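You operate a simulated robot arm through the tools that you are given. There is no shell and no other tool. Be economical: measure what you need, move in short steps, check, and stop when the job is done.

You run a simulated two-armed robot. Do the job below in one go: nothing can be reset, and whatever is moved stays where it is left.

Task
Put out the rolled napkin and as many cherries as the yellow card says.
Fine: hold the wooden box while you open and shut its drawer; napkin on the shelf table, cherries on the white dish.

Only the result counts: the job must be done as asked and must still hold three seconds after the hand-in. Knocking over, shifting, dropping, spilling or breaking anything else fails it. Flat cloth is picked up by pressing the open fingertips on it (5 to 10 N) and closing them slowly along it; thin cloth reads only 2 to 8 mm in the jaws.

Robot
Two 7-joint arms with two-finger parallel grippers on one trunk, on a base that drives. Base frame: it is fixed to the floor where the robot stands at the start and does not move with it; the origin is under the middle of the robot, x ahead of it, y to its left, z up. Units: cm, rad, N and s.
The left shoulder is at the start at [6, 14.3, 92.6], the right one opposite. With the tool pointing down near the work surface each hand reaches from about 32 to 74 cm from the robot's upright axis, wherever it stands, measured 20 degrees to its own side. Places, roughly: shelf table [60, 10, 80]; small wooden drawer [60, 0, 80]; wooden box (18x18x16 cm) [60, 0, 90]; yellow card [80, 0, 100]. Payload 1.57 kg a hand.
The tool frame of a hand sits at the grasp point between the pads (the TCP): z along the fingers, y along the line on which they close. The tips reach 3 cm beyond it. The gripper opens to 11 cm. The fingers are 2.4 cm wide and 1.2 cm thick; the gripper's body (4.8 by 11.2 cm) begins 7.8 cm behind the TCP.
Orientation is that of the tool frame in the base frame, as a unit quaternion [w, x, y, z]. With the fingers straight down and closing along the base's y, the tool's x points along the base's -x, its y along +y and its z along -z.

Tools
- The arms move only by the tool step_arm. It takes "left_series", "right_series" or both (then of equal length, played together; a hand with none holds still); each is a list of rows, each a list of 7 numbers: the shift along the tool's x, y, z in units of 50 mm (1.0 is 50 mm), then the turn, a rotation vector about the tool's x, y, z in units of 6 degrees (1.0 is 6 degrees), then the gripper command, from -1 (shut) to 1 (fully open), values between in proportion. In form: [[dx, dy, dz, rx, ry, rz, fingers], ...]. A call has 1 to 8 rows; each row shifts and turns the commanded pose from where the row before left it, along the tool's axes as they then stand. A call with a number of a shift or a turn outside -1 to 1 is refused whole. A row lasts 0.2 s, in which the tool goes at most 5 cm and 0.15 rad; a call with a longer step from one row to the next is refused whole, and so is a gripper value outside its range. Where a pose cannot be reached the arm comes as near as it can. A force on the tool above 70 N (or 10 N above the force at the start of the call, whichever is more), or a blocked arm, ends the call early, and 0.2 s more pass. The fingers move at their own pace (about 4.5 cm/s each) and stop on an object; they squeeze with about 30 N. The grip force told is the motor's: it shows also when the fingers shut on nothing. Time passes only in rows, and 0.2 s behind the last, so rows that do not move let the fingers close. The reply holds the time, the measured pose of the TCP, the force on the tool along the base axes, the opening and the grip force, in the units named above and with some noise, with the torque about the TCP (base axes, N m) and any sound that the robot's microphone picked up.
- Cameras (640 x 400 px; columns grow to the right, rows downward): "scene" is now at [4.19, 2.76, 153.27]; the picture's right is [0.35, -0.94, 0.00], its down [-0.77, -0.29, -0.56] and it looks along [0.53, 0.20, -0.83] (base axes); focal length 269 px, centre (320, 200). "left" rides on the left gripper at [7, -1.6, -14.1] in its tool frame; the picture's right is [0.23, 0.97, 0.00], its down [-0.86, 0.20, -0.48] and it looks along [-0.47, 0.11, 0.88] (tool axes); focal length 222 px, centre (320, 200). "right" rides on the right gripper at [7, 1.6, -14.1] in its tool frame; the picture's right is [-0.23, 0.97, 0.00], its down [-0.86, -0.20, -0.48] and it looks along [-0.47, -0.11, 0.88] (tool axes); focal length 222 px, centre (320, 200). There is no depth. A picture from a camera that has moved, and an enlarged one, comes with that camera's place and axes in the base frame and with its lens. The place of the scene camera against the robot may be out by one fixed shift of up to 1.2 cm in any direction.
- grab_frame(camera): a new picture of that camera. It takes no simulated time.
- lift_body(by): slides the trunk up (or, below 0, down) by that many cm; the arms and the scene camera ride with it, the base frame stays. It gives what a move gives, with no picture.
- steer(legs): drives the robot by 1 to 6 legs, each [ahead, left, turn to the left] in cm, cm and rad, along the robot's own axes; the way and the turn of a leg run together, so that a leg with both is an arc; at most 150 cm and 3.142 rad a leg. The arms and the cameras ride along, it lands a little off, and it stops where it bumps. It gives what a move gives.
- pan_tilt(pan, tilt): turns the head with the scene camera to pan (to the left, within 1.501 rad either way) and tilt (down, from -0.506 to 1.204), counted from straight ahead of the robot. It gives what a move gives.
- close_up(camera, box): a new picture of the part [left, top, right, bottom] of that camera's present view, enlarged. It takes no simulated time.
- finish_job(): hands the job in; it is judged then, once.

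Work in short steps. Places have to be worked out from the pictures, the camera data and where the tool is seen: move nearer, look again, correct. Check each grasp and each placing, and mend what went wrong. You have 120 turns and 100 pictures in all, those below and enlarged ones among them. Open the grippers and draw the arms clear of the work before you hand the job in, unless the task says otherwise; then end with one line.

The tools are called after ">>>" by a JSON object that holds its "name" and its "arguments". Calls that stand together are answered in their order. step_arm: Moves the arms, as the interface text tells. Its arguments: {"type":"object","properties":{"left_series":{"type":"array"},"right_series":{"type":"array"}},"required":[]} The other tools are called the same way: lift_body (by) slides the trunk up or down; steer (legs) drives the base; pan_tilt (pan, tilt) turns the head that bears the scene camera; grab_frame (camera) takes a picture; close_up (camera, box) takes an enlarged picture of a part of a camera's view; finish_job () hands the job in.

At the start:

```text
time: 0.0
left_ee_pos: [43.99, 22.23, 103.91]
left_orientation: [0.0, 0.0, 1.0, 0.0]
left_ft_force: [0.3, -0.1, -0.2]
left_torque: [0.01, -0.01, 0.01]
left_finger_gap: 11.0
left_finger_force: 0.1
right_ee_pos: [44.46, -12.32, 101.91]
right_orientation: [0.0, 0.0, 1.0, 0.0]
right_ft_force: [0.7, 0.0, 0.4]
right_torque: [-0.01, 0.0, 0.03]
right_finger_gap: 11.0
right_finger_force: 0.1
trunk travel left (down, up): [-52.5, 6.5]
robot x, y, heading: [0.06, -0.19, 0.003]
head pan, tilt: [0.361, 0.97]
```

scene: 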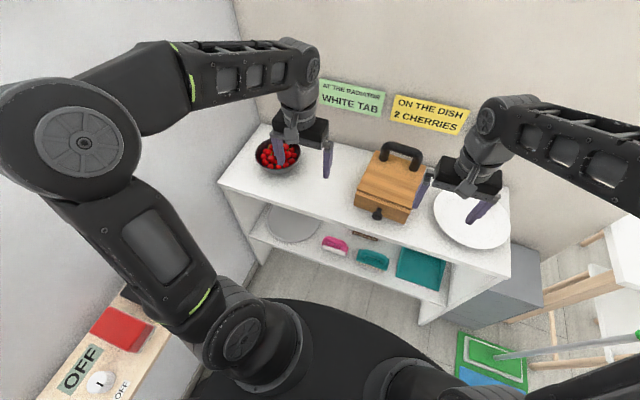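
right: 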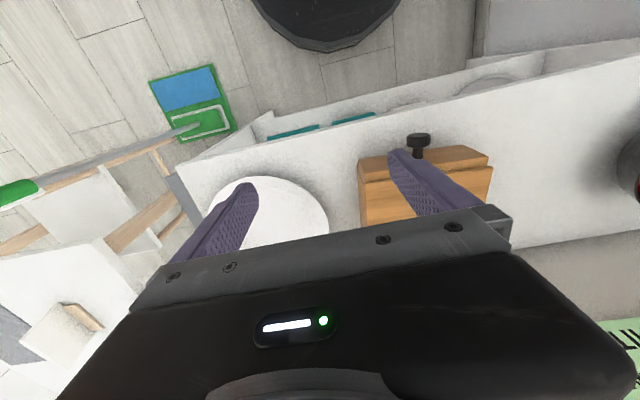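
left: 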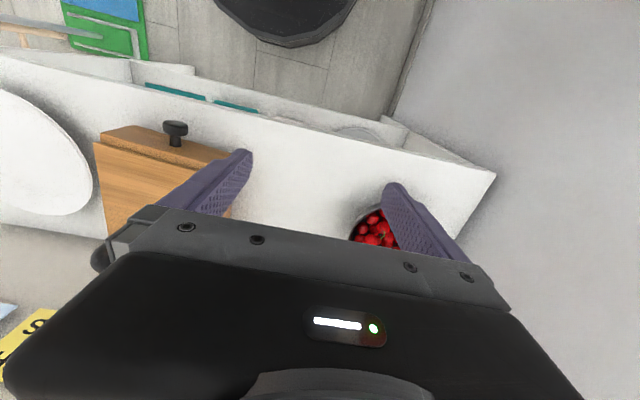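

The yellow card seems to say 2 cherries, and the napkin is probably in the drawer of the box. I'll enlarge the card and the box to check.

>>> {"name": "close_up", "arguments": {"camera": "scene", "box": [300, 70, 500, 195]}}

>>> {"name": "close_up", "arguments": {"camera": "scene", "box": [320, 130, 520, 255]}}

>>> {"name": "close_up", "arguments": {"camera": "scene", "box": [230, 100, 350, 175]}}

```text
3.20 times, centred on (400, 132) of scene
camera zoom: at [4.19, 2.76, 153.27], right [0.35, -0.94, 0.0], down [-0.77, -0.29, -0.56], along [0.53, 0.2, -0.83], focal length 860 px, centre (64, 416)
```

zoom: 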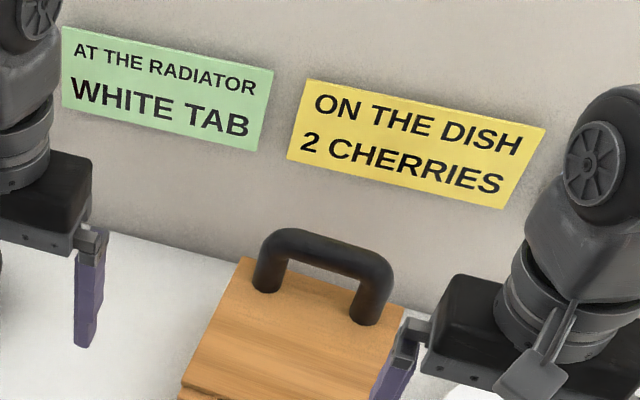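

```text
3.20 times, centred on (420, 192) of scene
camera zoom: at [4.19, 2.76, 153.27], right [0.35, -0.94, 0.0], down [-0.77, -0.29, -0.56], along [0.53, 0.2, -0.83], focal length 860 px, centre (0, 224)
```

zoom: 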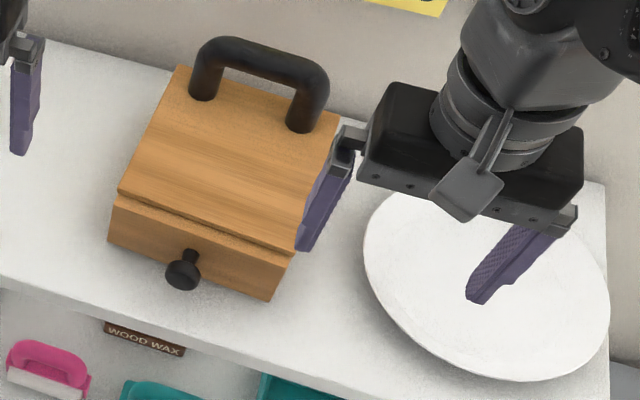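

```text
5.33 times, centred on (290, 138) of scene
camera zoom: at [4.19, 2.76, 153.27], right [0.35, -0.94, 0.0], down [-0.77, -0.29, -0.56], along [0.53, 0.2, -0.83], focal length 1434 px, centre (480, 533)
```

zoom: 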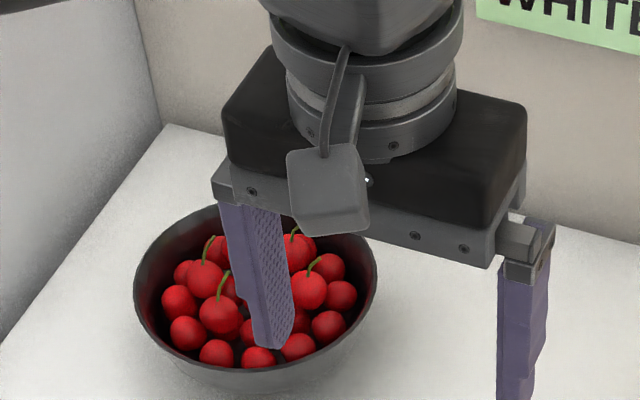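

The card says 2 cherries. I estimate the box handle bar at about (65.6, -0.5, ~95) running along y, the knob at about (49.5, 1.5, 84), the bowl at (61, 40) and the dish at (61, -27). First I'll raise the right hand and turn it so its fingers close along x.

>>> {"name": "step_arm", "arguments": {"right_series": [[0, 0, -0.25, 0, 0, -1, 1], [0, 0, -0.25, 0, 0, -1, 1], [0, 0, -0.25, 0, 0, -1, 1], [0, 0, -0.25, 0, 0, -1, 1], [0, 0, -0.25, 0, 0, -1, 1], [0, 0, -0.25, 0, 0, -1, 1], [0, 0, -0.25, 0, 0, -1, 1], [0, 0, -0.25, 0, 0, -1, 1]]}}

>>> {"name": "step_arm", "arguments": {"right_series": [[0, 0, 0, 0, 0, -1, 1], [0, 0, 0, 0, 0, -1, 1], [0, 0, 0, 0, 0, -1, 1], [0, 0, 0, 0, 0, -1, 1], [0, 0, 0, 0, 0, -1, 1], [0, 0, 0, 0, 0, -1, 1], [0, 0, 0, 0, 0, -1, 1]]}}

```text
time: 1.8
left_ee_pos: [43.96, 22.22, 103.98]
left_orientation: [-0.001, 0.0, 1.0, 0.0]
left_ft_force: [0.2, 0.0, 0.5]
left_torque: [0.0, 0.02, 0.04]
left_finger_gap: 11.0
left_finger_force: 0.2
right_ee_pos: [44.43, -11.95, 111.23]
right_orientation: [-0.004, -0.399, 0.917, 0.001]
right_ft_force: [-0.6, -0.1, -0.1]
right_torque: [-0.05, -0.02, 0.03]
right_finger_gap: 11.0
right_finger_force: 0.1
right hand out of reach, approached as far as the arm can: row 8
trunk travel left (down, up): [-52.5, 6.5]
robot x, y, heading: [-0.19, -0.13, -0.002]
head pan, tilt: [0.361, 0.97]
```

```text
time: 3.4
left_ee_pos: [43.97, 22.2, 103.89]
left_orientation: [0.0, 0.0, 1.0, 0.001]
left_ft_force: [0.3, 0.2, 0.1]
left_torque: [0.02, -0.05, -0.01]
left_finger_gap: 11.01
left_finger_force: 0.0
right_ee_pos: [44.36, -12.35, 111.31]
right_orientation: [-0.001, 0.708, -0.707, 0.0]
right_ft_force: [-0.8, -0.1, -0.1]
right_torque: [-0.02, -0.04, 0.0]
right_finger_gap: 11.01
right_finger_force: 0.0
trunk travel left (down, up): [-52.5, 6.5]
robot x, y, heading: [-0.33, -0.25, -0.004]
head pan, tilt: [0.361, 0.97]
```

Right hand is now turned to close along x (tool x = base -y, tool y = base -x). I'll move it over toward the handle, staying above it, and look.

>>> {"name": "step_arm", "arguments": {"right_series": [[-0.2, -0.7, 0, 0, 0, 0, 1], [-0.3, -0.7, 0, 0, 0, 0, 1], [-0.3, -0.7, 0, 0, 0, 0, 1], [-0.3, -0.7, 0, 0, 0, 0, 1], [-0.3, -0.7, 0, 0, 0, 0, 1], [-0.3, -0.3, 0, 0, 0, 0, 1]]}}

>>> {"name": "grab_frame", "arguments": {"camera": "right"}}

>>> {"name": "grab_frame", "arguments": {"camera": "scene"}}

```text
time: 4.8
left_ee_pos: [43.94, 22.2, 103.97]
left_orientation: [0.0, 0.0, 1.0, 0.0]
left_ft_force: [-0.2, -0.4, -0.1]
left_torque: [-0.03, 0.02, 0.0]
left_finger_gap: 11.0
left_finger_force: 0.0
right_ee_pos: [48.16, -11.35, 111.4]
right_orientation: [-0.002, 0.707, -0.707, 0.001]
right_ft_force: [1.2, 0.7, 1.0]
right_torque: [0.04, 0.01, 0.05]
right_finger_gap: 10.98
right_finger_force: 0.1
right hand out of reach, approached as far as the arm can: row 2, 3, 4, 5, 6
trunk travel left (down, up): [-52.5, 6.5]
robot x, y, heading: [0.24, -0.2, 0.003]
head pan, tilt: [0.361, 0.97]
```

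```text
93 pictures are left
camera right: at [46.41, -18.16, 125.47], right [-0.97, 0.23, -0.01], down [0.2, 0.85, 0.48], along [0.11, 0.47, -0.88], focal length 222 px, centre (320, 200)
```

right: 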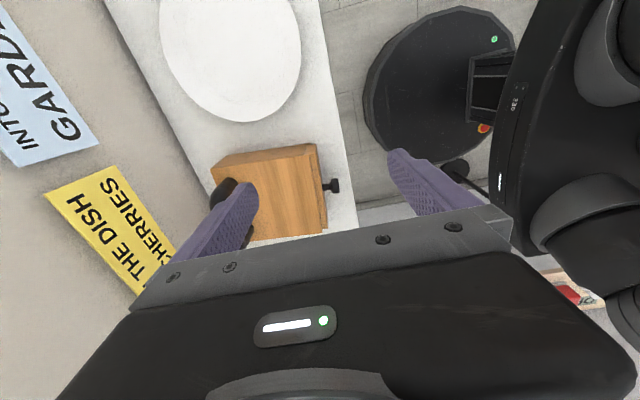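

```text
92 pictures are left
camera scene: at [4.18, 2.74, 153.27], right [0.35, -0.94, 0.0], down [-0.77, -0.29, -0.56], along [0.53, 0.2, -0.83], focal length 269 px, centre (320, 200)
```

scene: 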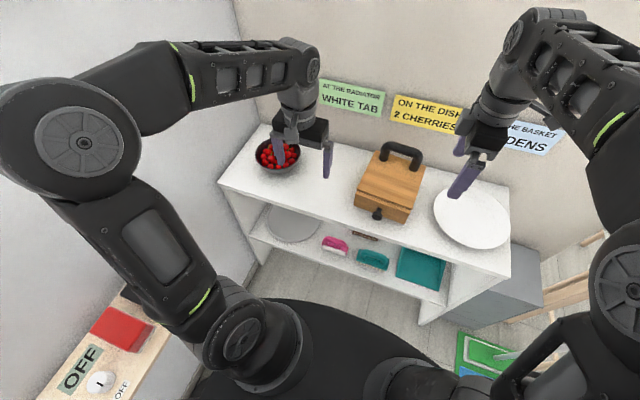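

The hand is at its height-limited reach, so I'll raise the trunk to extend it.

>>> {"name": "lift_body", "arguments": {"by": 6.4}}

>>> {"name": "step_arm", "arguments": {"right_series": [[0, 0, 0.3, 0, 0, 0, 1], [0, 0, 0.7, 0, 0, 0, 1]]}}

```text
time: 5.8
left_ee_pos: [44.12, 22.03, 110.24]
left_orientation: [0.0, 0.0, 1.0, 0.0]
left_ft_force: [-0.5, -0.6, -0.2]
left_torque: [0.01, -0.02, -0.01]
left_finger_gap: 10.99
left_finger_force: 0.1
right_ee_pos: [48.14, -11.35, 117.74]
right_orientation: [0.001, -0.707, 0.708, -0.002]
right_ft_force: [0.1, -0.4, 0.4]
right_torque: [0.01, 0.0, 0.01]
right_finger_gap: 11.0
right_finger_force: 0.1
trunk travel left (down, up): [-58.9, 0.1]
robot x, y, heading: [0.24, -0.13, 0.003]
head pan, tilt: [0.361, 0.97]
```

```text
time: 6.4
left_ee_pos: [44.02, 22.01, 110.36]
left_orientation: [0.0, 0.0, 1.0, 0.0]
left_ft_force: [0.0, -0.9, -0.7]
left_torque: [0.02, -0.02, 0.01]
left_finger_gap: 11.01
left_finger_force: 0.1
right_ee_pos: [48.3, -11.49, 112.65]
right_orientation: [0.003, -0.706, 0.708, -0.002]
right_ft_force: [-0.5, -0.7, 0.1]
right_torque: [0.02, 0.03, 0.01]
right_finger_gap: 11.0
right_finger_force: 0.0
trunk travel left (down, up): [-58.9, 0.1]
robot x, y, heading: [0.37, 0.41, -0.003]
head pan, tilt: [0.361, 0.97]
```

Commands rebase on the measured pose. I'll move down to z≈106 and forward toward the handle.

>>> {"name": "step_arm", "arguments": {"right_series": [[0, -0.3, 0.6, 0, 0, 0, 1], [0, -0.6, 0.6, 0, 0, 0, 1], [-0.2, -0.6, 0, 0, 0, 0, 1], [-0.2, -0.6, 0, 0, 0, 0, 1], [-0.2, -0.6, 0, 0, 0, 0, 1], [-0.2, -0.2, 0, 0, 0, 0, 1]]}}

>>> {"name": "grab_frame", "arguments": {"camera": "right"}}

```text
time: 7.8
left_ee_pos: [43.98, 22.21, 110.22]
left_orientation: [0.0, 0.0, 1.0, -0.001]
left_ft_force: [0.4, 0.1, -0.3]
left_torque: [-0.03, -0.02, -0.01]
left_finger_gap: 11.01
left_finger_force: 0.0
right_ee_pos: [62.68, -7.46, 106.84]
right_orientation: [-0.003, 0.708, -0.707, 0.001]
right_ft_force: [-0.9, -0.8, -0.2]
right_torque: [-0.01, 0.02, -0.01]
right_finger_gap: 10.99
right_finger_force: 0.1
trunk travel left (down, up): [-58.9, 0.1]
robot x, y, heading: [-0.06, -0.31, 0.005]
head pan, tilt: [0.361, 0.97]
```

```text
91 pictures are left
camera right: at [60.83, -14.3, 120.88], right [-0.97, 0.23, 0.0], down [0.2, 0.85, 0.48], along [0.11, 0.47, -0.88], focal length 222 px, centre (320, 200)
```

right: 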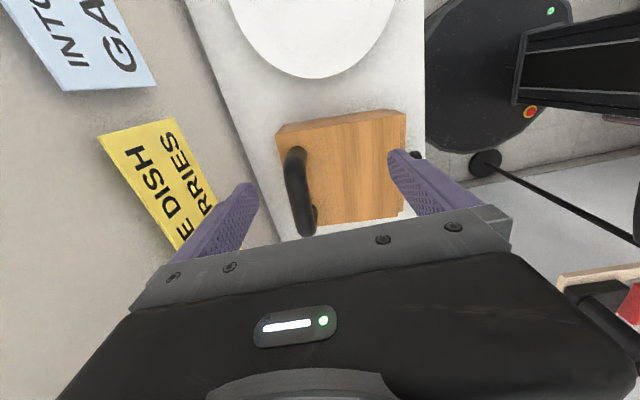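

I locate the handle near (66.5, -1.5), with the box yawed about -4°. I'll move over it, align, and descend part way.

>>> {"name": "step_arm", "arguments": {"right_series": [[-0.6, -0.38, 0, 0, 0, 0.6, 1], [-0.6, -0.38, 0, 0, 0, 0, 1], [0, 0, 0.5, 0, 0, 0, 1], [0, 0, 0.6, 0, 0, 0, 1], [0, 0, 0, 0, 0, 0, 1]]}}

>>> {"name": "grab_frame", "arguments": {"camera": "right"}}

>>> {"name": "close_up", "arguments": {"camera": "scene", "box": [320, 110, 480, 240]}}

```text
time: 9.0
left_ee_pos: [43.9, 22.13, 110.34]
left_orientation: [-0.001, 0.0, 1.0, 0.0]
left_ft_force: [-0.1, -0.7, -0.2]
left_torque: [0.01, 0.01, 0.0]
left_finger_gap: 11.0
left_finger_force: 0.1
right_ee_pos: [63.21, -6.25, 101.21]
right_orientation: [0.003, -0.685, 0.729, -0.002]
right_ft_force: [0.9, -0.8, -0.3]
right_torque: [0.02, -0.02, 0.03]
right_finger_gap: 11.0
right_finger_force: 0.1
right hand out of reach, approached as far as the arm can: row 1, 2
trunk travel left (down, up): [-58.9, 0.1]
robot x, y, heading: [-0.19, -0.2, -0.003]
head pan, tilt: [0.361, 0.97]
```

```text
90 pictures are left
camera right: at [60.94, -13.01, 115.29], right [-0.96, 0.29, -0.01], down [0.25, 0.84, 0.48], along [0.14, 0.46, -0.88], focal length 222 px, centre (320, 200)
```

right: 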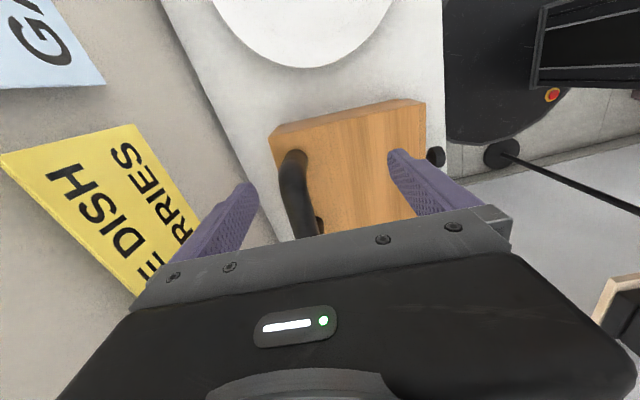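

```text
3.08 times, centred on (400, 175) of scene
camera zoom: at [4.17, 2.77, 159.67], right [0.35, -0.94, 0.0], down [-0.77, -0.29, -0.56], along [0.53, 0.2, -0.83], focal length 827 px, centre (74, 277)
```

zoom: 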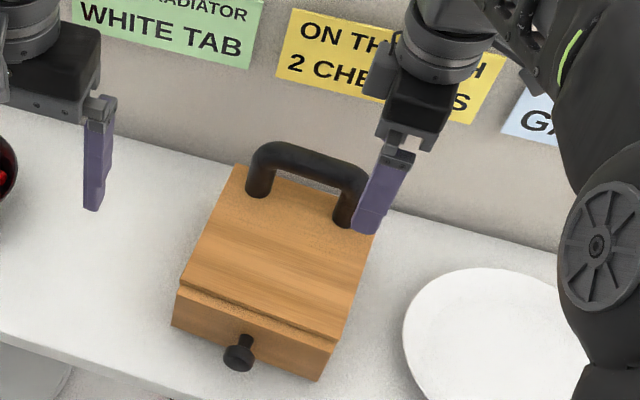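

Reach is still slightly short. The base front is around x=31 and the shelf edge around 45, so I'll drive 4 cm ahead.

>>> {"name": "steer", "arguments": {"legs": [[4, 0, 0]]}}

>>> {"name": "step_arm", "arguments": {"right_series": [[-0.5, 0, 0, 0, 0, 0, 1], [-0.5, 0, 0, 0, 0, 0, 1], [0, 0, 0, 0, 0, 0, 1]]}}

>>> {"name": "grab_frame", "arguments": {"camera": "right"}}

>>> {"name": "close_up", "arguments": {"camera": "scene", "box": [320, 110, 480, 240]}}

```text
time: 9.9
left_ee_pos: [48.2, 22.08, 110.19]
left_orientation: [-0.001, 0.0, 1.0, 0.0]
left_ft_force: [-0.1, 0.5, -0.2]
left_torque: [0.01, 0.05, 0.03]
left_finger_gap: 11.01
left_finger_force: 0.1
right_ee_pos: [67.25, -6.36, 100.98]
right_orientation: [0.001, -0.684, 0.729, -0.001]
right_ft_force: [0.7, 0.1, -0.9]
right_torque: [-0.02, 0.0, -0.01]
right_finger_gap: 11.03
right_finger_force: 0.1
trunk travel left (down, up): [-58.9, 0.1]
robot x, y, heading: [3.8, -0.07, 0.004]
head pan, tilt: [0.361, 0.97]
```

```text
time: 10.7
left_ee_pos: [47.85, 22.13, 110.26]
left_orientation: [0.0, 0.0, 1.0, -0.001]
left_ft_force: [0.3, -0.1, -0.2]
left_torque: [-0.01, 0.02, -0.03]
left_finger_gap: 11.0
left_finger_force: 0.1
right_ee_pos: [67.23, -1.29, 100.9]
right_orientation: [0.003, -0.685, 0.729, -0.001]
right_ft_force: [0.1, 1.4, -0.8]
right_torque: [0.02, 0.03, -0.03]
right_finger_gap: 11.02
right_finger_force: 0.1
trunk travel left (down, up): [-58.9, 0.1]
robot x, y, heading: [3.69, -0.06, -0.001]
head pan, tilt: [0.361, 0.97]
```

```text
88 pictures are left
camera right: at [65.12, -7.99, 115.03], right [-0.96, 0.29, -0.01], down [0.25, 0.84, 0.48], along [0.14, 0.46, -0.88], focal length 222 px, centre (320, 200)
```

right: 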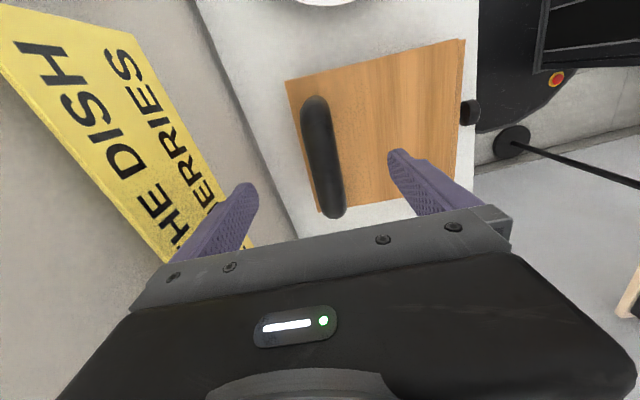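

```text
3.08 times, centred on (400, 175) of scene
camera zoom: at [8.12, 2.74, 159.67], right [0.35, -0.94, 0.0], down [-0.77, -0.29, -0.56], along [0.53, 0.2, -0.83], focal length 827 px, centre (74, 277)
```

zoom: 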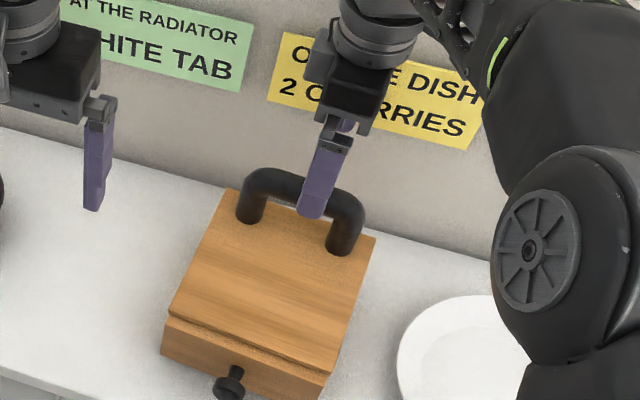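

The bar's centre is at about x=66.5 and y=-2 with top z≈96.5. I'll shift by -0.6 cm in x, lower to z≈95 and close.

>>> {"name": "step_arm", "arguments": {"right_series": [[0.08, 0.13, 0.3, 0, 0, 0, 1], [0, 0, 0.4, 0, 0, 0, 1], [0, 0, 0.4, 0, 0, 0, 1], [0, 0, 0, 0, 0, 0, 1]]}}

>>> {"name": "grab_frame", "arguments": {"camera": "right"}}

```text
time: 11.7
left_ee_pos: [47.99, 22.02, 110.34]
left_orientation: [0.0, -0.001, 1.0, 0.0]
left_ft_force: [-0.2, -0.6, -0.2]
left_torque: [0.01, 0.0, 0.0]
left_finger_gap: 10.99
left_finger_force: 0.0
right_ee_pos: [66.75, -1.53, 95.61]
right_orientation: [0.002, -0.684, 0.729, -0.002]
right_ft_force: [0.8, -0.3, 1.0]
right_torque: [0.01, 0.0, 0.0]
right_finger_gap: 10.99
right_finger_force: 0.0
trunk travel left (down, up): [-58.9, 0.1]
robot x, y, heading: [3.91, -0.09, -0.002]
head pan, tilt: [0.361, 0.97]
```

```text
86 pictures are left
camera right: at [64.48, -8.34, 109.72], right [-0.96, 0.29, -0.01], down [0.25, 0.84, 0.48], along [0.14, 0.46, -0.88], focal length 222 px, centre (320, 200)
```

right: 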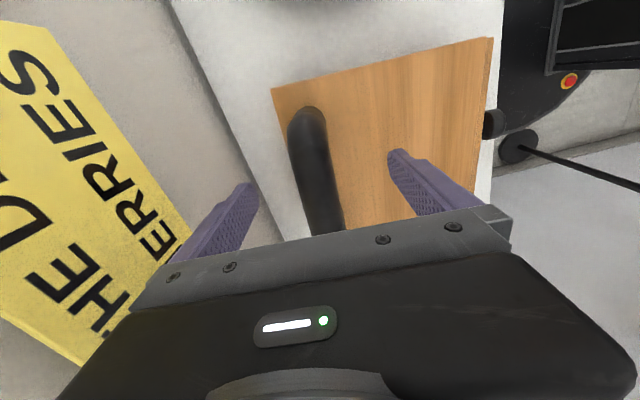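

The bar at the grasp point is about x=66.4, so I'll nudge -0.3 and close in stages, watching the force.

>>> {"name": "step_arm", "arguments": {"right_series": [[0, 0.06, 0.05, 0, 0, 0, 0.4], [0, 0, 0, 0, 0, 0, -0.1], [0, 0, 0, 0, 0, 0, -0.35], [0, 0, 0, 0, 0, 0, -0.5]]}}

```text
time: 12.7
left_ee_pos: [47.95, 22.16, 110.24]
left_orientation: [0.0, 0.0, 1.0, 0.0]
left_ft_force: [-0.4, -0.3, 0.3]
left_torque: [-0.01, -0.02, 0.01]
left_finger_gap: 11.01
left_finger_force: 0.1
right_ee_pos: [66.47, -1.58, 95.43]
right_orientation: [0.004, -0.685, 0.729, -0.002]
right_ft_force: [2.1, 0.8, 0.7]
right_torque: [0.01, -0.01, -0.01]
right_finger_gap: 3.04
right_finger_force: 0.7
trunk travel left (down, up): [-58.9, 0.1]
robot x, y, heading: [3.74, -0.42, 0.001]
head pan, tilt: [0.361, 0.97]
```

A slight +x force appeared. I'll look before closing fully.

>>> {"name": "close_up", "arguments": {"camera": "right", "box": [240, 80, 440, 205]}}

```text
3.20 times, centred on (340, 142) of right
camera zoom: at [64.24, -8.35, 109.54], right [-0.96, 0.29, -0.01], down [0.25, 0.84, 0.48], along [0.14, 0.46, -0.88], focal length 711 px, centre (256, 384)
```

zoom: 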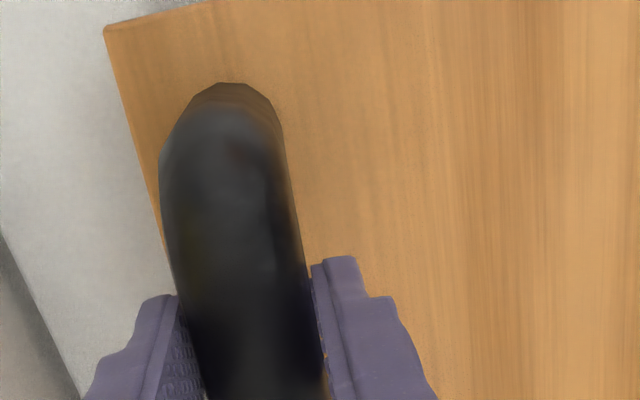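

Well centred with a small gap left on each side, so I'll close fully.

>>> {"name": "step_arm", "arguments": {"right_series": [[0, 0, 0, 0, 0, 0, -0.6], [0, 0, 0, 0, 0, 0, -0.8], [0, 0, 0, 0, 0, 0, -1], [0, 0, 0, 0, 0, 0, -1]]}}

>>> {"name": "grab_frame", "arguments": {"camera": "left"}}

>>> {"name": "grab_frame", "arguments": {"camera": "scene"}}

```text
time: 13.7
left_ee_pos: [48.04, 22.06, 110.39]
left_orientation: [0.0, 0.001, 1.0, -0.001]
left_ft_force: [-0.2, 0.2, 0.1]
left_torque: [0.0, 0.0, 0.03]
left_finger_gap: 11.02
left_finger_force: 0.0
right_ee_pos: [66.37, -1.57, 95.49]
right_orientation: [0.003, -0.685, 0.729, -0.001]
right_ft_force: [2.3, 1.0, 2.6]
right_torque: [0.04, -0.04, -0.34]
right_finger_gap: 2.96
right_finger_force: 30.0
trunk travel left (down, up): [-58.9, 0.1]
robot x, y, heading: [3.68, -0.27, 0.004]
head pan, tilt: [0.361, 0.97]
```

```text
84 pictures are left
camera left: at [40.91, 20.44, 124.48], right [-0.23, 0.97, 0.0], down [0.86, 0.2, 0.48], along [0.47, 0.11, -0.88], focal length 222 px, centre (320, 200)
```

left: 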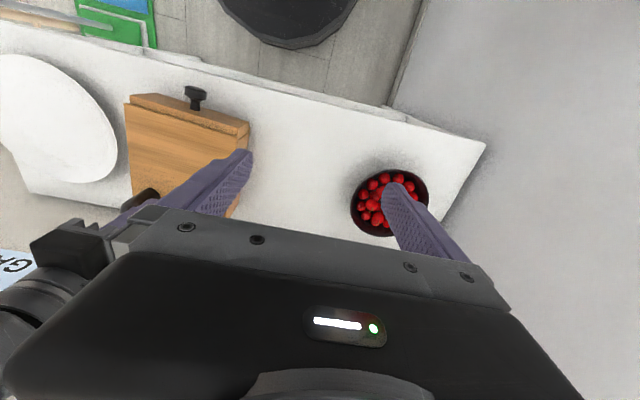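

```text
83 pictures are left
camera scene: at [8.13, 2.77, 159.67], right [0.35, -0.94, 0.0], down [-0.77, -0.29, -0.56], along [0.53, 0.2, -0.83], focal length 269 px, centre (320, 200)
```

scene: 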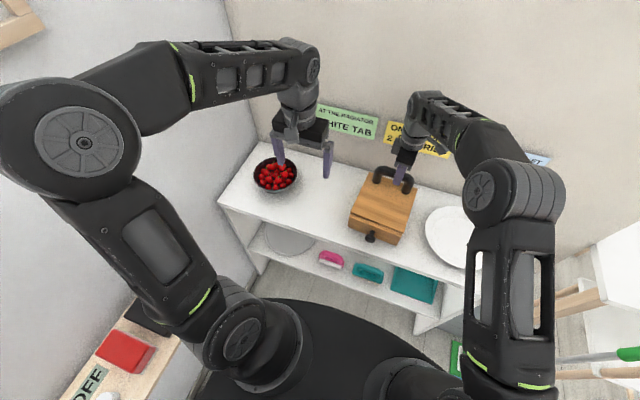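

The handle is gripped firmly (gap 2.96, 30 N). I place the knob at about (48.5, 1.4, 84.5), so I'll bring the left hand above it.

>>> {"name": "step_arm", "arguments": {"left_series": [[0, -0.7, 0.3, 0, 0, 0.6, 0.5], [0, -0.7, 0.5, 0, 0, 0, 0.2], [0, -0.7, 0.5, 0, 0, 0, 0.2], [0, -0.7, 0.5, 0, 0, 0, 0.2], [0, -0.7, 0.3, 0, 0, 0, 0.2], [0, -0.4, 0.2, 0, 0, 0, 0.2]]}}

>>> {"name": "grab_frame", "arguments": {"camera": "left"}}

>>> {"name": "grab_frame", "arguments": {"camera": "scene"}}

```text
time: 15.1
left_ee_pos: [47.05, 2.7, 99.02]
left_orientation: [0.0, 0.032, 0.999, -0.001]
left_ft_force: [-0.6, -0.9, 0.0]
left_torque: [0.04, 0.02, 0.02]
left_finger_gap: 6.6
left_finger_force: 0.1
right_ee_pos: [66.5, -1.65, 95.52]
right_orientation: [0.003, -0.684, 0.729, -0.001]
right_ft_force: [-0.4, -0.3, 3.6]
right_torque: [0.46, 0.04, -0.14]
right_finger_gap: 2.96
right_finger_force: 29.7
trunk travel left (down, up): [-58.9, 0.1]
robot x, y, heading: [3.81, 0.11, 0.001]
head pan, tilt: [0.361, 0.97]
```

```text
82 pictures are left
camera left: at [39.93, 1.34, 113.05], right [-0.17, 0.99, 0.0], down [0.87, 0.15, 0.48], along [0.47, 0.08, -0.88], focal length 222 px, centre (320, 200)
```

left: 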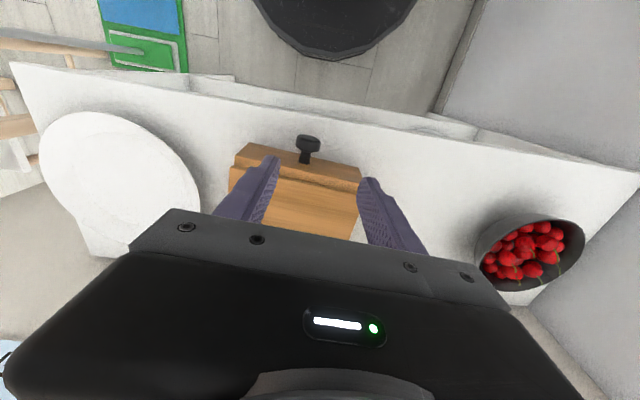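

```text
81 pictures are left
camera scene: at [8.09, 2.75, 159.67], right [0.35, -0.94, 0.0], down [-0.77, -0.29, -0.56], along [0.53, 0.2, -0.83], focal length 269 px, centre (320, 200)
```

scene: 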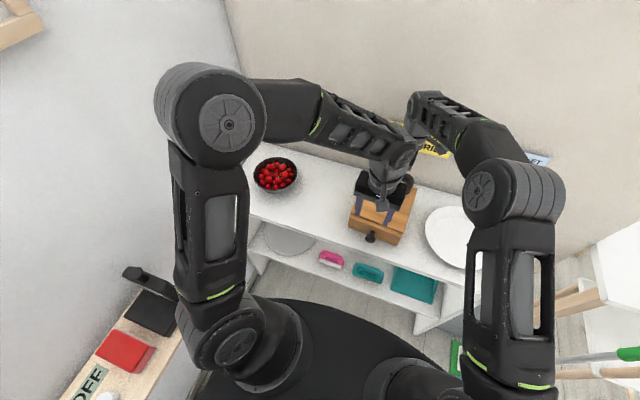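

Knob head now reads at about (47.2, 1.0). I'll move above it and descend around it.

>>> {"name": "step_arm", "arguments": {"left_series": [[-0.06, -0.33, 0.5, 0, 0, 0, 0.2], [0, 0, 0.7, 0, 0, 0, 0.2], [0, 0, 0.6, 0, 0, 0, 0.2], [0, 0, 0.0, 0, 0, 0, 0.2]]}}

>>> {"name": "grab_frame", "arguments": {"camera": "left"}}

>>> {"name": "close_up", "arguments": {"camera": "scene", "box": [320, 150, 450, 260]}}

```text
time: 16.1
left_ee_pos: [47.29, 0.99, 89.91]
left_orientation: [0.0, 0.031, 1.0, 0.0]
left_ft_force: [-0.2, 0.3, -0.4]
left_torque: [-0.02, 0.03, 0.01]
left_finger_gap: 6.64
left_finger_force: 0.0
right_ee_pos: [66.43, -1.65, 95.47]
right_orientation: [0.003, -0.685, 0.729, -0.002]
right_ft_force: [-1.5, 0.9, 2.1]
right_torque: [-0.02, 0.05, -0.22]
right_finger_gap: 2.96
right_finger_force: 29.9
trunk travel left (down, up): [-58.9, 0.1]
robot x, y, heading: [4.14, 0.22, 0.002]
head pan, tilt: [0.361, 0.97]
```

```text
80 pictures are left
camera left: at [40.17, -0.31, 104.06], right [-0.17, 0.99, 0.0], down [0.87, 0.15, 0.48], along [0.47, 0.08, -0.88], focal length 222 px, centre (320, 200)
```

left: 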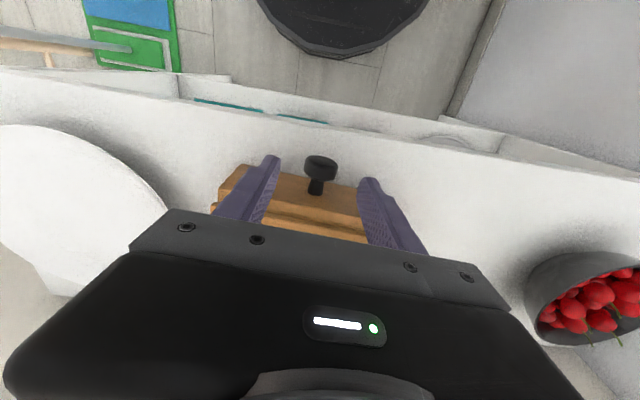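

```text
3.64 times, centred on (385, 205) of scene
camera zoom: at [8.08, 2.77, 159.67], right [0.35, -0.94, 0.0], down [-0.77, -0.29, -0.56], along [0.53, 0.2, -0.83], focal length 978 px, centre (84, 182)
```

zoom: 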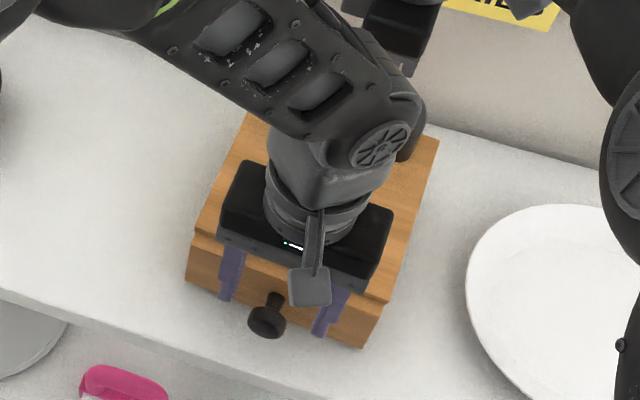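

Knob at about (47.2, 0.9), well centred between the fingers. I'll go down to z≈84.5.

>>> {"name": "step_arm", "arguments": {"left_series": [[-0.05, 0, 0.5, 0, 0, 0, 0.2], [0, 0, 0.5, 0, 0, 0, 0.2], [0, 0, 0.05, 0, 0, 0, 0.2]]}}

>>> {"name": "grab_frame", "arguments": {"camera": "left"}}

>>> {"name": "close_up", "arguments": {"camera": "scene", "box": [320, 150, 450, 260]}}

```text
time: 16.9
left_ee_pos: [47.4, 0.98, 84.66]
left_orientation: [0.001, 0.032, 0.999, 0.0]
left_ft_force: [0.5, -0.2, 0.3]
left_torque: [-0.04, -0.02, 0.0]
left_finger_gap: 6.58
left_finger_force: 0.0
right_ee_pos: [66.39, -1.53, 95.46]
right_orientation: [0.002, -0.684, 0.729, -0.002]
right_ft_force: [-1.3, 0.5, 1.3]
right_torque: [-0.02, 0.06, -0.19]
right_finger_gap: 2.95
right_finger_force: 29.5
trunk travel left (down, up): [-58.9, 0.1]
robot x, y, heading: [3.52, -0.18, -0.003]
head pan, tilt: [0.361, 0.97]
```

```text
78 pictures are left
camera left: at [40.38, -0.25, 98.83], right [-0.17, 0.99, 0.0], down [0.87, 0.15, 0.48], along [0.47, 0.08, -0.88], focal length 222 px, centre (320, 200)
```

left: 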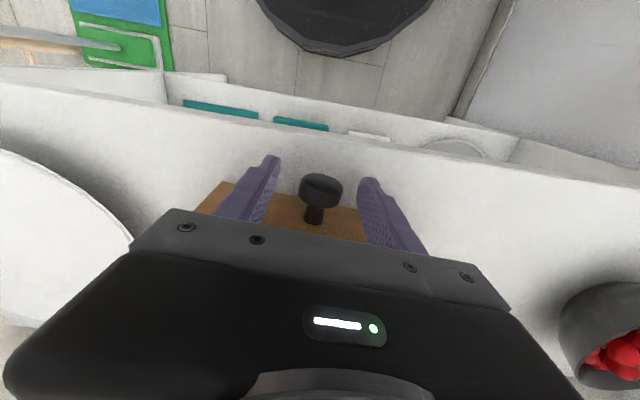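

```text
3.64 times, centred on (385, 205) of scene
camera zoom: at [8.08, 2.77, 159.67], right [0.35, -0.94, 0.0], down [-0.77, -0.29, -0.56], along [0.53, 0.2, -0.83], focal length 978 px, centre (84, 182)
```

zoom: 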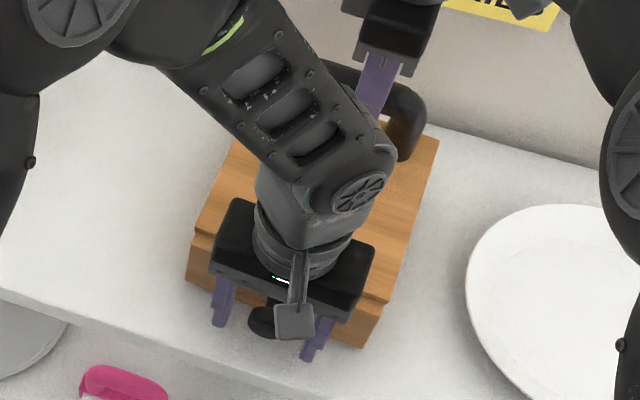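

Knob is between the pads. I'll close the left gripper.

>>> {"name": "step_arm", "arguments": {"left_series": [[0, 0, 0, 0, 0, 0, -0.2], [0, 0, 0, 0, 0, 0, -0.6], [0, 0, 0, 0, 0, 0, -1], [0, 0, 0, 0, 0, 0, -1], [0, 0, 0, 0, 0, 0, -1]]}}

```text
time: 18.1
left_ee_pos: [47.58, 1.05, 84.67]
left_orientation: [0.0, 0.031, 1.0, 0.0]
left_ft_force: [0.5, -0.1, 0.2]
left_torque: [0.0, 0.03, 0.06]
left_finger_gap: 3.13
left_finger_force: 30.2
right_ee_pos: [66.4, -1.65, 95.49]
right_orientation: [0.002, -0.684, 0.729, -0.002]
right_ft_force: [-2.1, -0.1, 0.6]
right_torque: [-0.07, -0.02, -0.15]
right_finger_gap: 2.96
right_finger_force: 30.2
trunk travel left (down, up): [-58.9, 0.1]
robot x, y, heading: [3.82, -0.02, 0.005]
head pan, tilt: [0.361, 0.97]
```

Gripping the knob at 3.1 cm. Now I'll pull gently by 3 cm and check forces.

>>> {"name": "step_arm", "arguments": {"left_series": [[0.1, 0, 0, 0, 0, 0, -1], [0.15, 0, 0, 0, 0, 0, -1], [0.2, 0, 0, 0, 0, 0, -1], [0.2, 0, 0, 0, 0, 0, -1]]}}

```text
time: 19.1
left_ee_pos: [44.27, 1.23, 84.67]
left_orientation: [0.0, 0.032, 0.999, 0.0]
left_ft_force: [5.8, 2.2, 6.0]
left_torque: [-0.06, -0.34, 0.01]
left_finger_gap: 3.11
left_finger_force: 29.8
right_ee_pos: [66.35, -1.66, 95.43]
right_orientation: [0.002, -0.684, 0.729, -0.002]
right_ft_force: [-3.1, -0.4, 1.4]
right_torque: [0.07, -0.06, -0.07]
right_finger_gap: 2.96
right_finger_force: 30.1
trunk travel left (down, up): [-58.9, 0.1]
robot x, y, heading: [4.12, -0.05, -0.002]
head pan, tilt: [0.361, 0.97]
```

It slides freely. I'll pull 5 cm more.

>>> {"name": "step_arm", "arguments": {"left_series": [[0.2, 0, 0, 0, 0, 0, -1], [0.2, 0, 0, 0, 0, 0, -1], [0.2, 0, 0, 0, 0, 0, -1], [0.2, 0, 0, 0, 0, 0, -1], [0.2, 0, 0, 0, 0, 0, -1]]}}

>>> {"name": "grab_frame", "arguments": {"camera": "left"}}

>>> {"name": "grab_frame", "arguments": {"camera": "scene"}}

```text
time: 20.3
left_ee_pos: [39.02, 1.36, 84.69]
left_orientation: [0.001, 0.032, 0.999, 0.0]
left_ft_force: [5.9, 5.6, 15.2]
left_torque: [0.01, -0.38, 0.15]
left_finger_gap: 3.12
left_finger_force: 30.1
right_ee_pos: [66.35, -1.54, 95.54]
right_orientation: [0.002, -0.685, 0.729, -0.003]
right_ft_force: [-5.8, -1.4, 0.7]
right_torque: [-0.03, -0.25, 0.3]
right_finger_gap: 2.95
right_finger_force: 29.6
trunk travel left (down, up): [-58.9, 0.1]
robot x, y, heading: [3.66, -0.49, -0.003]
head pan, tilt: [0.361, 0.97]
```

```text
76 pictures are left
camera left: at [31.89, 0.21, 98.79], right [-0.17, 0.99, 0.0], down [0.87, 0.15, 0.48], along [0.47, 0.08, -0.88], focal length 222 px, centre (320, 200)
```

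left: 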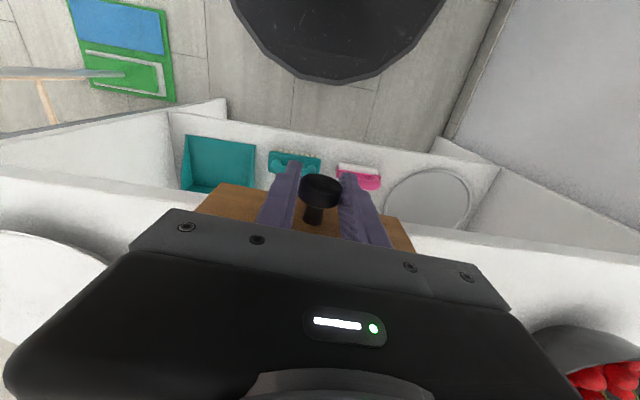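

```text
75 pictures are left
camera scene: at [8.01, 2.82, 159.69], right [0.35, -0.94, 0.0], down [-0.77, -0.29, -0.56], along [0.53, 0.2, -0.83], focal length 269 px, centre (320, 200)
```

scene: 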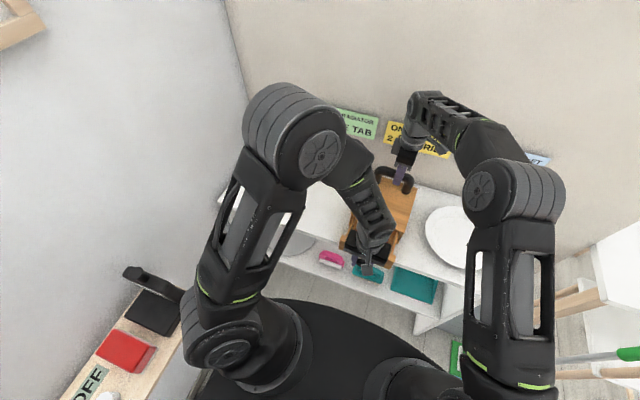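

Opened about 8.5 cm. I'll release the knob, raise the left hand and look into the drawer.

>>> {"name": "step_arm", "arguments": {"left_series": [[0, 0, 0, 0, 0, 0, -0.5], [0, 0, 0, 0, 0, 0, 0], [0, 0, 0, 0, 0, 0, 0.2], [0, 0, -0.4, 0, 0, 0, 0.2], [0, 0, -0.6, 0, 0, 0, 0.2], [0, 0, -0.8, 0, 0, 0, 0.2], [0, 0, -0.8, 0, 0, 0, 0.2], [0, 0, -0.4, 0, 0, 0, 0.2]]}}

>>> {"name": "grab_frame", "arguments": {"camera": "left"}}

>>> {"name": "close_up", "arguments": {"camera": "scene", "box": [290, 150, 450, 280]}}

```text
time: 22.1
left_ee_pos: [39.31, 1.46, 99.78]
left_orientation: [-0.001, 0.031, 1.0, -0.001]
left_ft_force: [0.6, 0.1, 0.4]
left_torque: [-0.03, -0.02, 0.0]
left_finger_gap: 6.59
left_finger_force: 0.1
right_ee_pos: [66.42, -1.58, 95.46]
right_orientation: [0.003, -0.684, 0.729, -0.001]
right_ft_force: [-1.4, 0.7, 0.2]
right_torque: [0.13, -0.14, -0.14]
right_finger_gap: 2.96
right_finger_force: 30.3
trunk travel left (down, up): [-58.9, 0.1]
robot x, y, heading: [3.79, 0.05, 0.005]
head pan, tilt: [0.361, 0.97]
```

```text
74 pictures are left
camera left: at [32.17, 0.2, 113.83], right [-0.17, 0.99, 0.0], down [0.87, 0.14, 0.48], along [0.47, 0.08, -0.88], focal length 222 px, centre (320, 200)
```

left: 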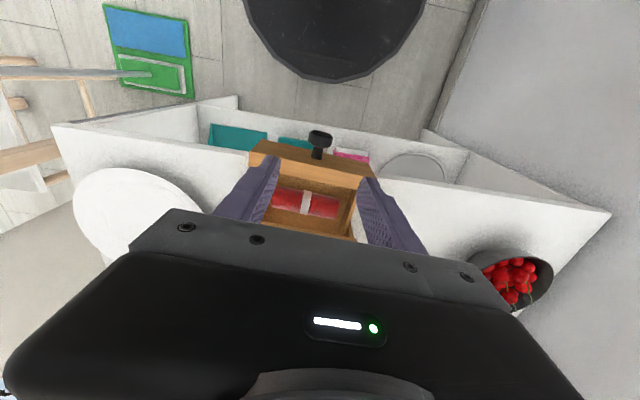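

```text
3.08 times, centred on (370, 215) of scene
camera zoom: at [8.1, 2.78, 159.67], right [0.35, -0.94, 0.0], down [-0.77, -0.29, -0.56], along [0.53, 0.2, -0.83], focal length 827 px, centre (166, 154)
```

zoom: 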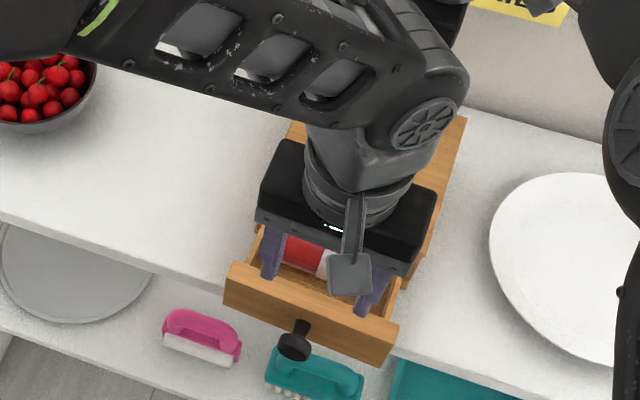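

The red rolled napkin lies along y at about (49, 1, 83.5), too near the box lid for a grasp across x. I'll open the drawer a few cm more by hooking the front panel from inside with closed fingers, first moving above the gap between panel and napkin.

>>> {"name": "step_arm", "arguments": {"left_series": [[-0.4, 0, 0, 0, 0, 0, -0.5], [-0.5, 0, 0, 0, 0, 0, -1], [-0.1, 0, 0.5, 0, 0, 0, -1], [0, 0, 0.5, 0, 0, 0, -1], [0, 0, 0, 0, 0, 0, -1], [0, 0, 0, 0, 0, 0, -1]]}}

>>> {"name": "grab_frame", "arguments": {"camera": "left"}}

```text
time: 23.5
left_ee_pos: [44.11, 1.35, 94.56]
left_orientation: [0.0, 0.031, 1.0, 0.0]
left_ft_force: [0.2, 0.6, -0.8]
left_torque: [0.02, -0.02, 0.01]
left_finger_gap: 0.0
left_finger_force: 21.3
right_ee_pos: [66.38, -1.54, 95.43]
right_orientation: [0.003, -0.685, 0.729, 0.0]
right_ft_force: [-0.4, 0.2, 2.3]
right_torque: [-0.07, 0.0, -0.02]
right_finger_gap: 2.95
right_finger_force: 30.2
trunk travel left (down, up): [-58.9, 0.1]
robot x, y, heading: [4.11, -0.22, 0.0]
head pan, tilt: [0.361, 0.97]
```

```text
72 pictures are left
camera left: at [37.1, 0.03, 108.59], right [-0.17, 0.99, 0.0], down [0.87, 0.15, 0.48], along [0.47, 0.08, -0.88], focal length 222 px, centre (320, 200)
```

left: 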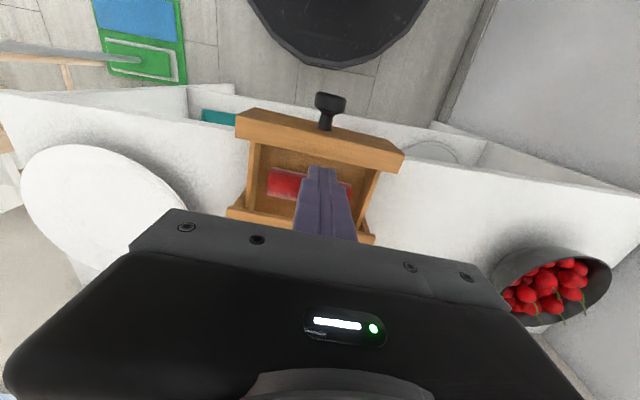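

Inner face of the panel is at x≈43 and the napkin starts at ≈46.6. I'll shift to x≈44.6, lower so the tips are ~3 cm inside, then pull.

>>> {"name": "step_arm", "arguments": {"left_series": [[-0.11, 0, 0.3, 0, 0, 0, -1], [0, 0, 0.5, 0, 0, 0, -1], [0, 0, 0.4, 0, 0, 0, -1], [0, 0, 0.2, 0, 0, 0, -1]]}}

>>> {"name": "grab_frame", "arguments": {"camera": "left"}}

```text
time: 24.3
left_ee_pos: [45.22, 1.21, 90.08]
left_orientation: [0.009, 0.029, 1.0, -0.003]
left_ft_force: [-6.0, 11.6, 55.4]
left_torque: [0.5, 0.66, -0.13]
left_finger_gap: 0.0
left_finger_force: 20.3
right_ee_pos: [65.96, -1.44, 95.96]
right_orientation: [0.0, -0.686, 0.728, 0.0]
right_ft_force: [-9.7, -4.8, 12.8]
right_torque: [0.48, 0.44, 0.33]
right_finger_gap: 2.96
right_finger_force: 30.0
trunk travel left (down, up): [-58.9, 0.1]
robot x, y, heading: [4.04, 0.18, -0.005]
head pan, tilt: [0.361, 0.97]
stopped in row 3 (left hand): the force on the tool passed its limit (the readings are from after the stop); the commanded pose is now the measured one
```

```text
71 pictures are left
camera left: at [37.78, 0.09, 104.03], right [-0.17, 0.99, -0.01], down [0.86, 0.15, 0.49], along [0.49, 0.08, -0.87], focal length 222 px, centre (320, 200)
```

left: 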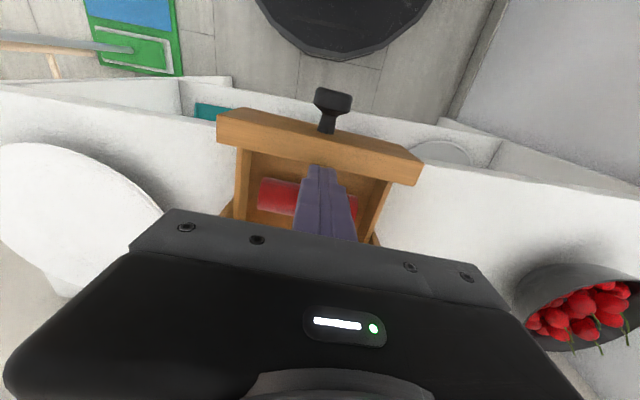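

The tips met the top of the front panel. I'll back off up at once and reassess.

>>> {"name": "step_arm", "arguments": {"left_series": [[0, 0, -0.3, 0, 0, 0, -1], [0, 0, -0.4, 0, 0, 0, -1], [0, 0, 0, 0, 0, 0, -1]]}}

>>> {"name": "close_up", "arguments": {"camera": "left", "box": [200, 75, 440, 225]}}

>>> {"name": "close_up", "arguments": {"camera": "scene", "box": [290, 150, 450, 280]}}

```text
time: 25.1
left_ee_pos: [45.28, 1.23, 93.01]
left_orientation: [0.005, 0.03, 1.0, -0.001]
left_ft_force: [0.0, -0.1, -0.8]
left_torque: [-0.01, 0.0, 0.02]
left_finger_gap: 0.01
left_finger_force: 21.3
right_ee_pos: [66.22, -1.66, 95.45]
right_orientation: [-0.001, -0.685, 0.729, 0.001]
right_ft_force: [0.5, -1.0, -4.7]
right_torque: [-0.1, -0.38, 0.02]
right_finger_gap: 2.94
right_finger_force: 30.2
trunk travel left (down, up): [-58.9, 0.1]
robot x, y, heading: [4.15, -0.17, -0.003]
head pan, tilt: [0.361, 0.97]
```

```text
2.67 times, centred on (320, 150) of left
camera zoom: at [38.02, -0.05, 107.09], right [-0.17, 0.99, -0.01], down [0.86, 0.15, 0.49], along [0.48, 0.08, -0.87], focal length 592 px, centre (320, 333)
```

zoom: 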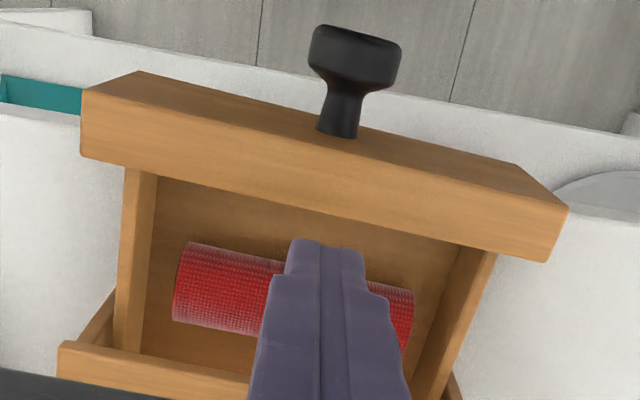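

```text
3.08 times, centred on (370, 215) of scene
camera zoom: at [8.18, 2.75, 159.65], right [0.35, -0.94, 0.0], down [-0.77, -0.29, -0.56], along [0.53, 0.2, -0.83], focal length 827 px, centre (166, 154)
```

zoom: 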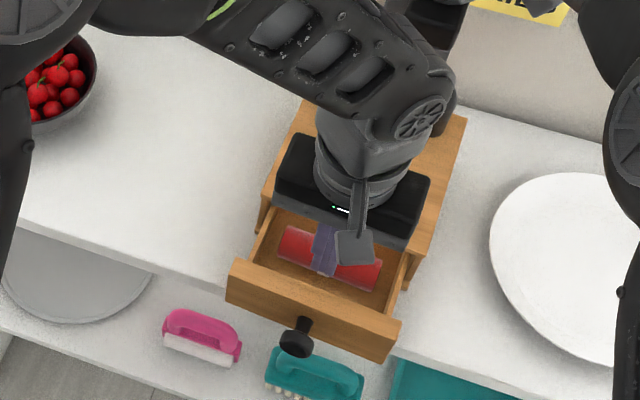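

I see the panel top spans x≈41.6–43.9 (z≈88), so the slot is too narrow for both closed fingers. I'll instead turn the left hand 90° and pinch the panel across x to pull. First raise and rotate.

>>> {"name": "step_arm", "arguments": {"left_series": [[0, 0, -0.5, 0, 0, 1, -0.2], [0, 0, -0.5, 0, 0, 1, -0.2], [0, 0, -0.4, 0, 0, 1, -0.2], [0, 0, 0, 0, 0, 1, -0.2], [0, 0, 0, 0, 0, 1, -0.2], [0, 0, 0, 0, 0, 1, -0.2], [0, 0, 0, 0, 0, 1, -0.2], [0, 0, 0, 0, 0, 1, -0.2]]}}

>>> {"name": "step_arm", "arguments": {"left_series": [[0, 0, 0, 0, 0, 1, -0.2], [0, 0, 0, 0, 0, 1, -0.2], [0, 0, 0, 0, 0, 1, -0.2], [0, 0, 0, 0, 0, 1, -0.2], [0, 0, 0, 0, 0, 1, -0.2], [0, 0, 0, 0, 0, 1, -0.2], [0, 0, 0, 0, 0, 1, -0.2]]}}

>>> {"name": "grab_frame", "arguments": {"camera": "left"}}

```text
time: 26.9
left_ee_pos: [45.05, 1.22, 99.96]
left_orientation: [0.006, 0.434, 0.901, 0.001]
left_ft_force: [0.9, -0.1, -1.1]
left_torque: [0.03, -0.02, 0.02]
left_finger_gap: 4.37
left_finger_force: 0.0
right_ee_pos: [66.18, -1.58, 95.56]
right_orientation: [0.0, -0.685, 0.728, 0.0]
right_ft_force: [-0.5, 0.2, -2.8]
right_torque: [0.07, 0.04, 0.06]
right_finger_gap: 2.92
right_finger_force: 30.0
trunk travel left (down, up): [-58.9, 0.1]
robot x, y, heading: [3.73, -0.0, -0.0]
head pan, tilt: [0.361, 0.97]
```

```text
time: 28.5
left_ee_pos: [45.13, 1.37, 99.87]
left_orientation: [0.006, 0.728, 0.686, 0.002]
left_ft_force: [0.4, 0.5, -0.3]
left_torque: [0.04, -0.01, -0.03]
left_finger_gap: 4.42
left_finger_force: 0.0
right_ee_pos: [66.31, -1.54, 95.34]
right_orientation: [0.0, -0.685, 0.729, 0.0]
right_ft_force: [0.5, 0.9, -4.4]
right_torque: [-0.01, 0.02, 0.08]
right_finger_gap: 2.97
right_finger_force: 30.5
trunk travel left (down, up): [-58.9, 0.1]
robot x, y, heading: [3.74, 0.2, -0.0]
head pan, tilt: [0.361, 0.97]
```

```text
68 pictures are left
camera left: at [43.68, 8.41, 113.98], right [0.99, 0.17, 0.01], down [0.14, -0.86, 0.48], along [0.09, -0.48, -0.88], focal length 222 px, centre (320, 200)
```

left: 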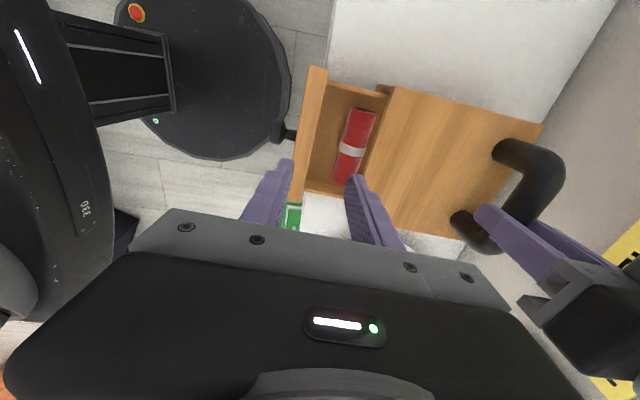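

Now I see the panel from the side. Zooming for accurate panel and slot edges.

>>> {"name": "close_up", "arguments": {"camera": "left", "box": [240, 50, 440, 175]}}

```text
3.20 times, centred on (340, 112) of left
camera zoom: at [43.68, 8.41, 113.98], right [0.99, 0.17, 0.01], down [0.14, -0.86, 0.48], along [0.09, -0.48, -0.88], focal length 711 px, centre (256, 480)
```

zoom: 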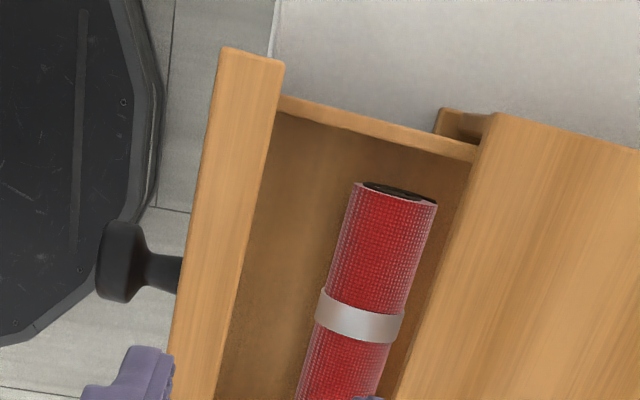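

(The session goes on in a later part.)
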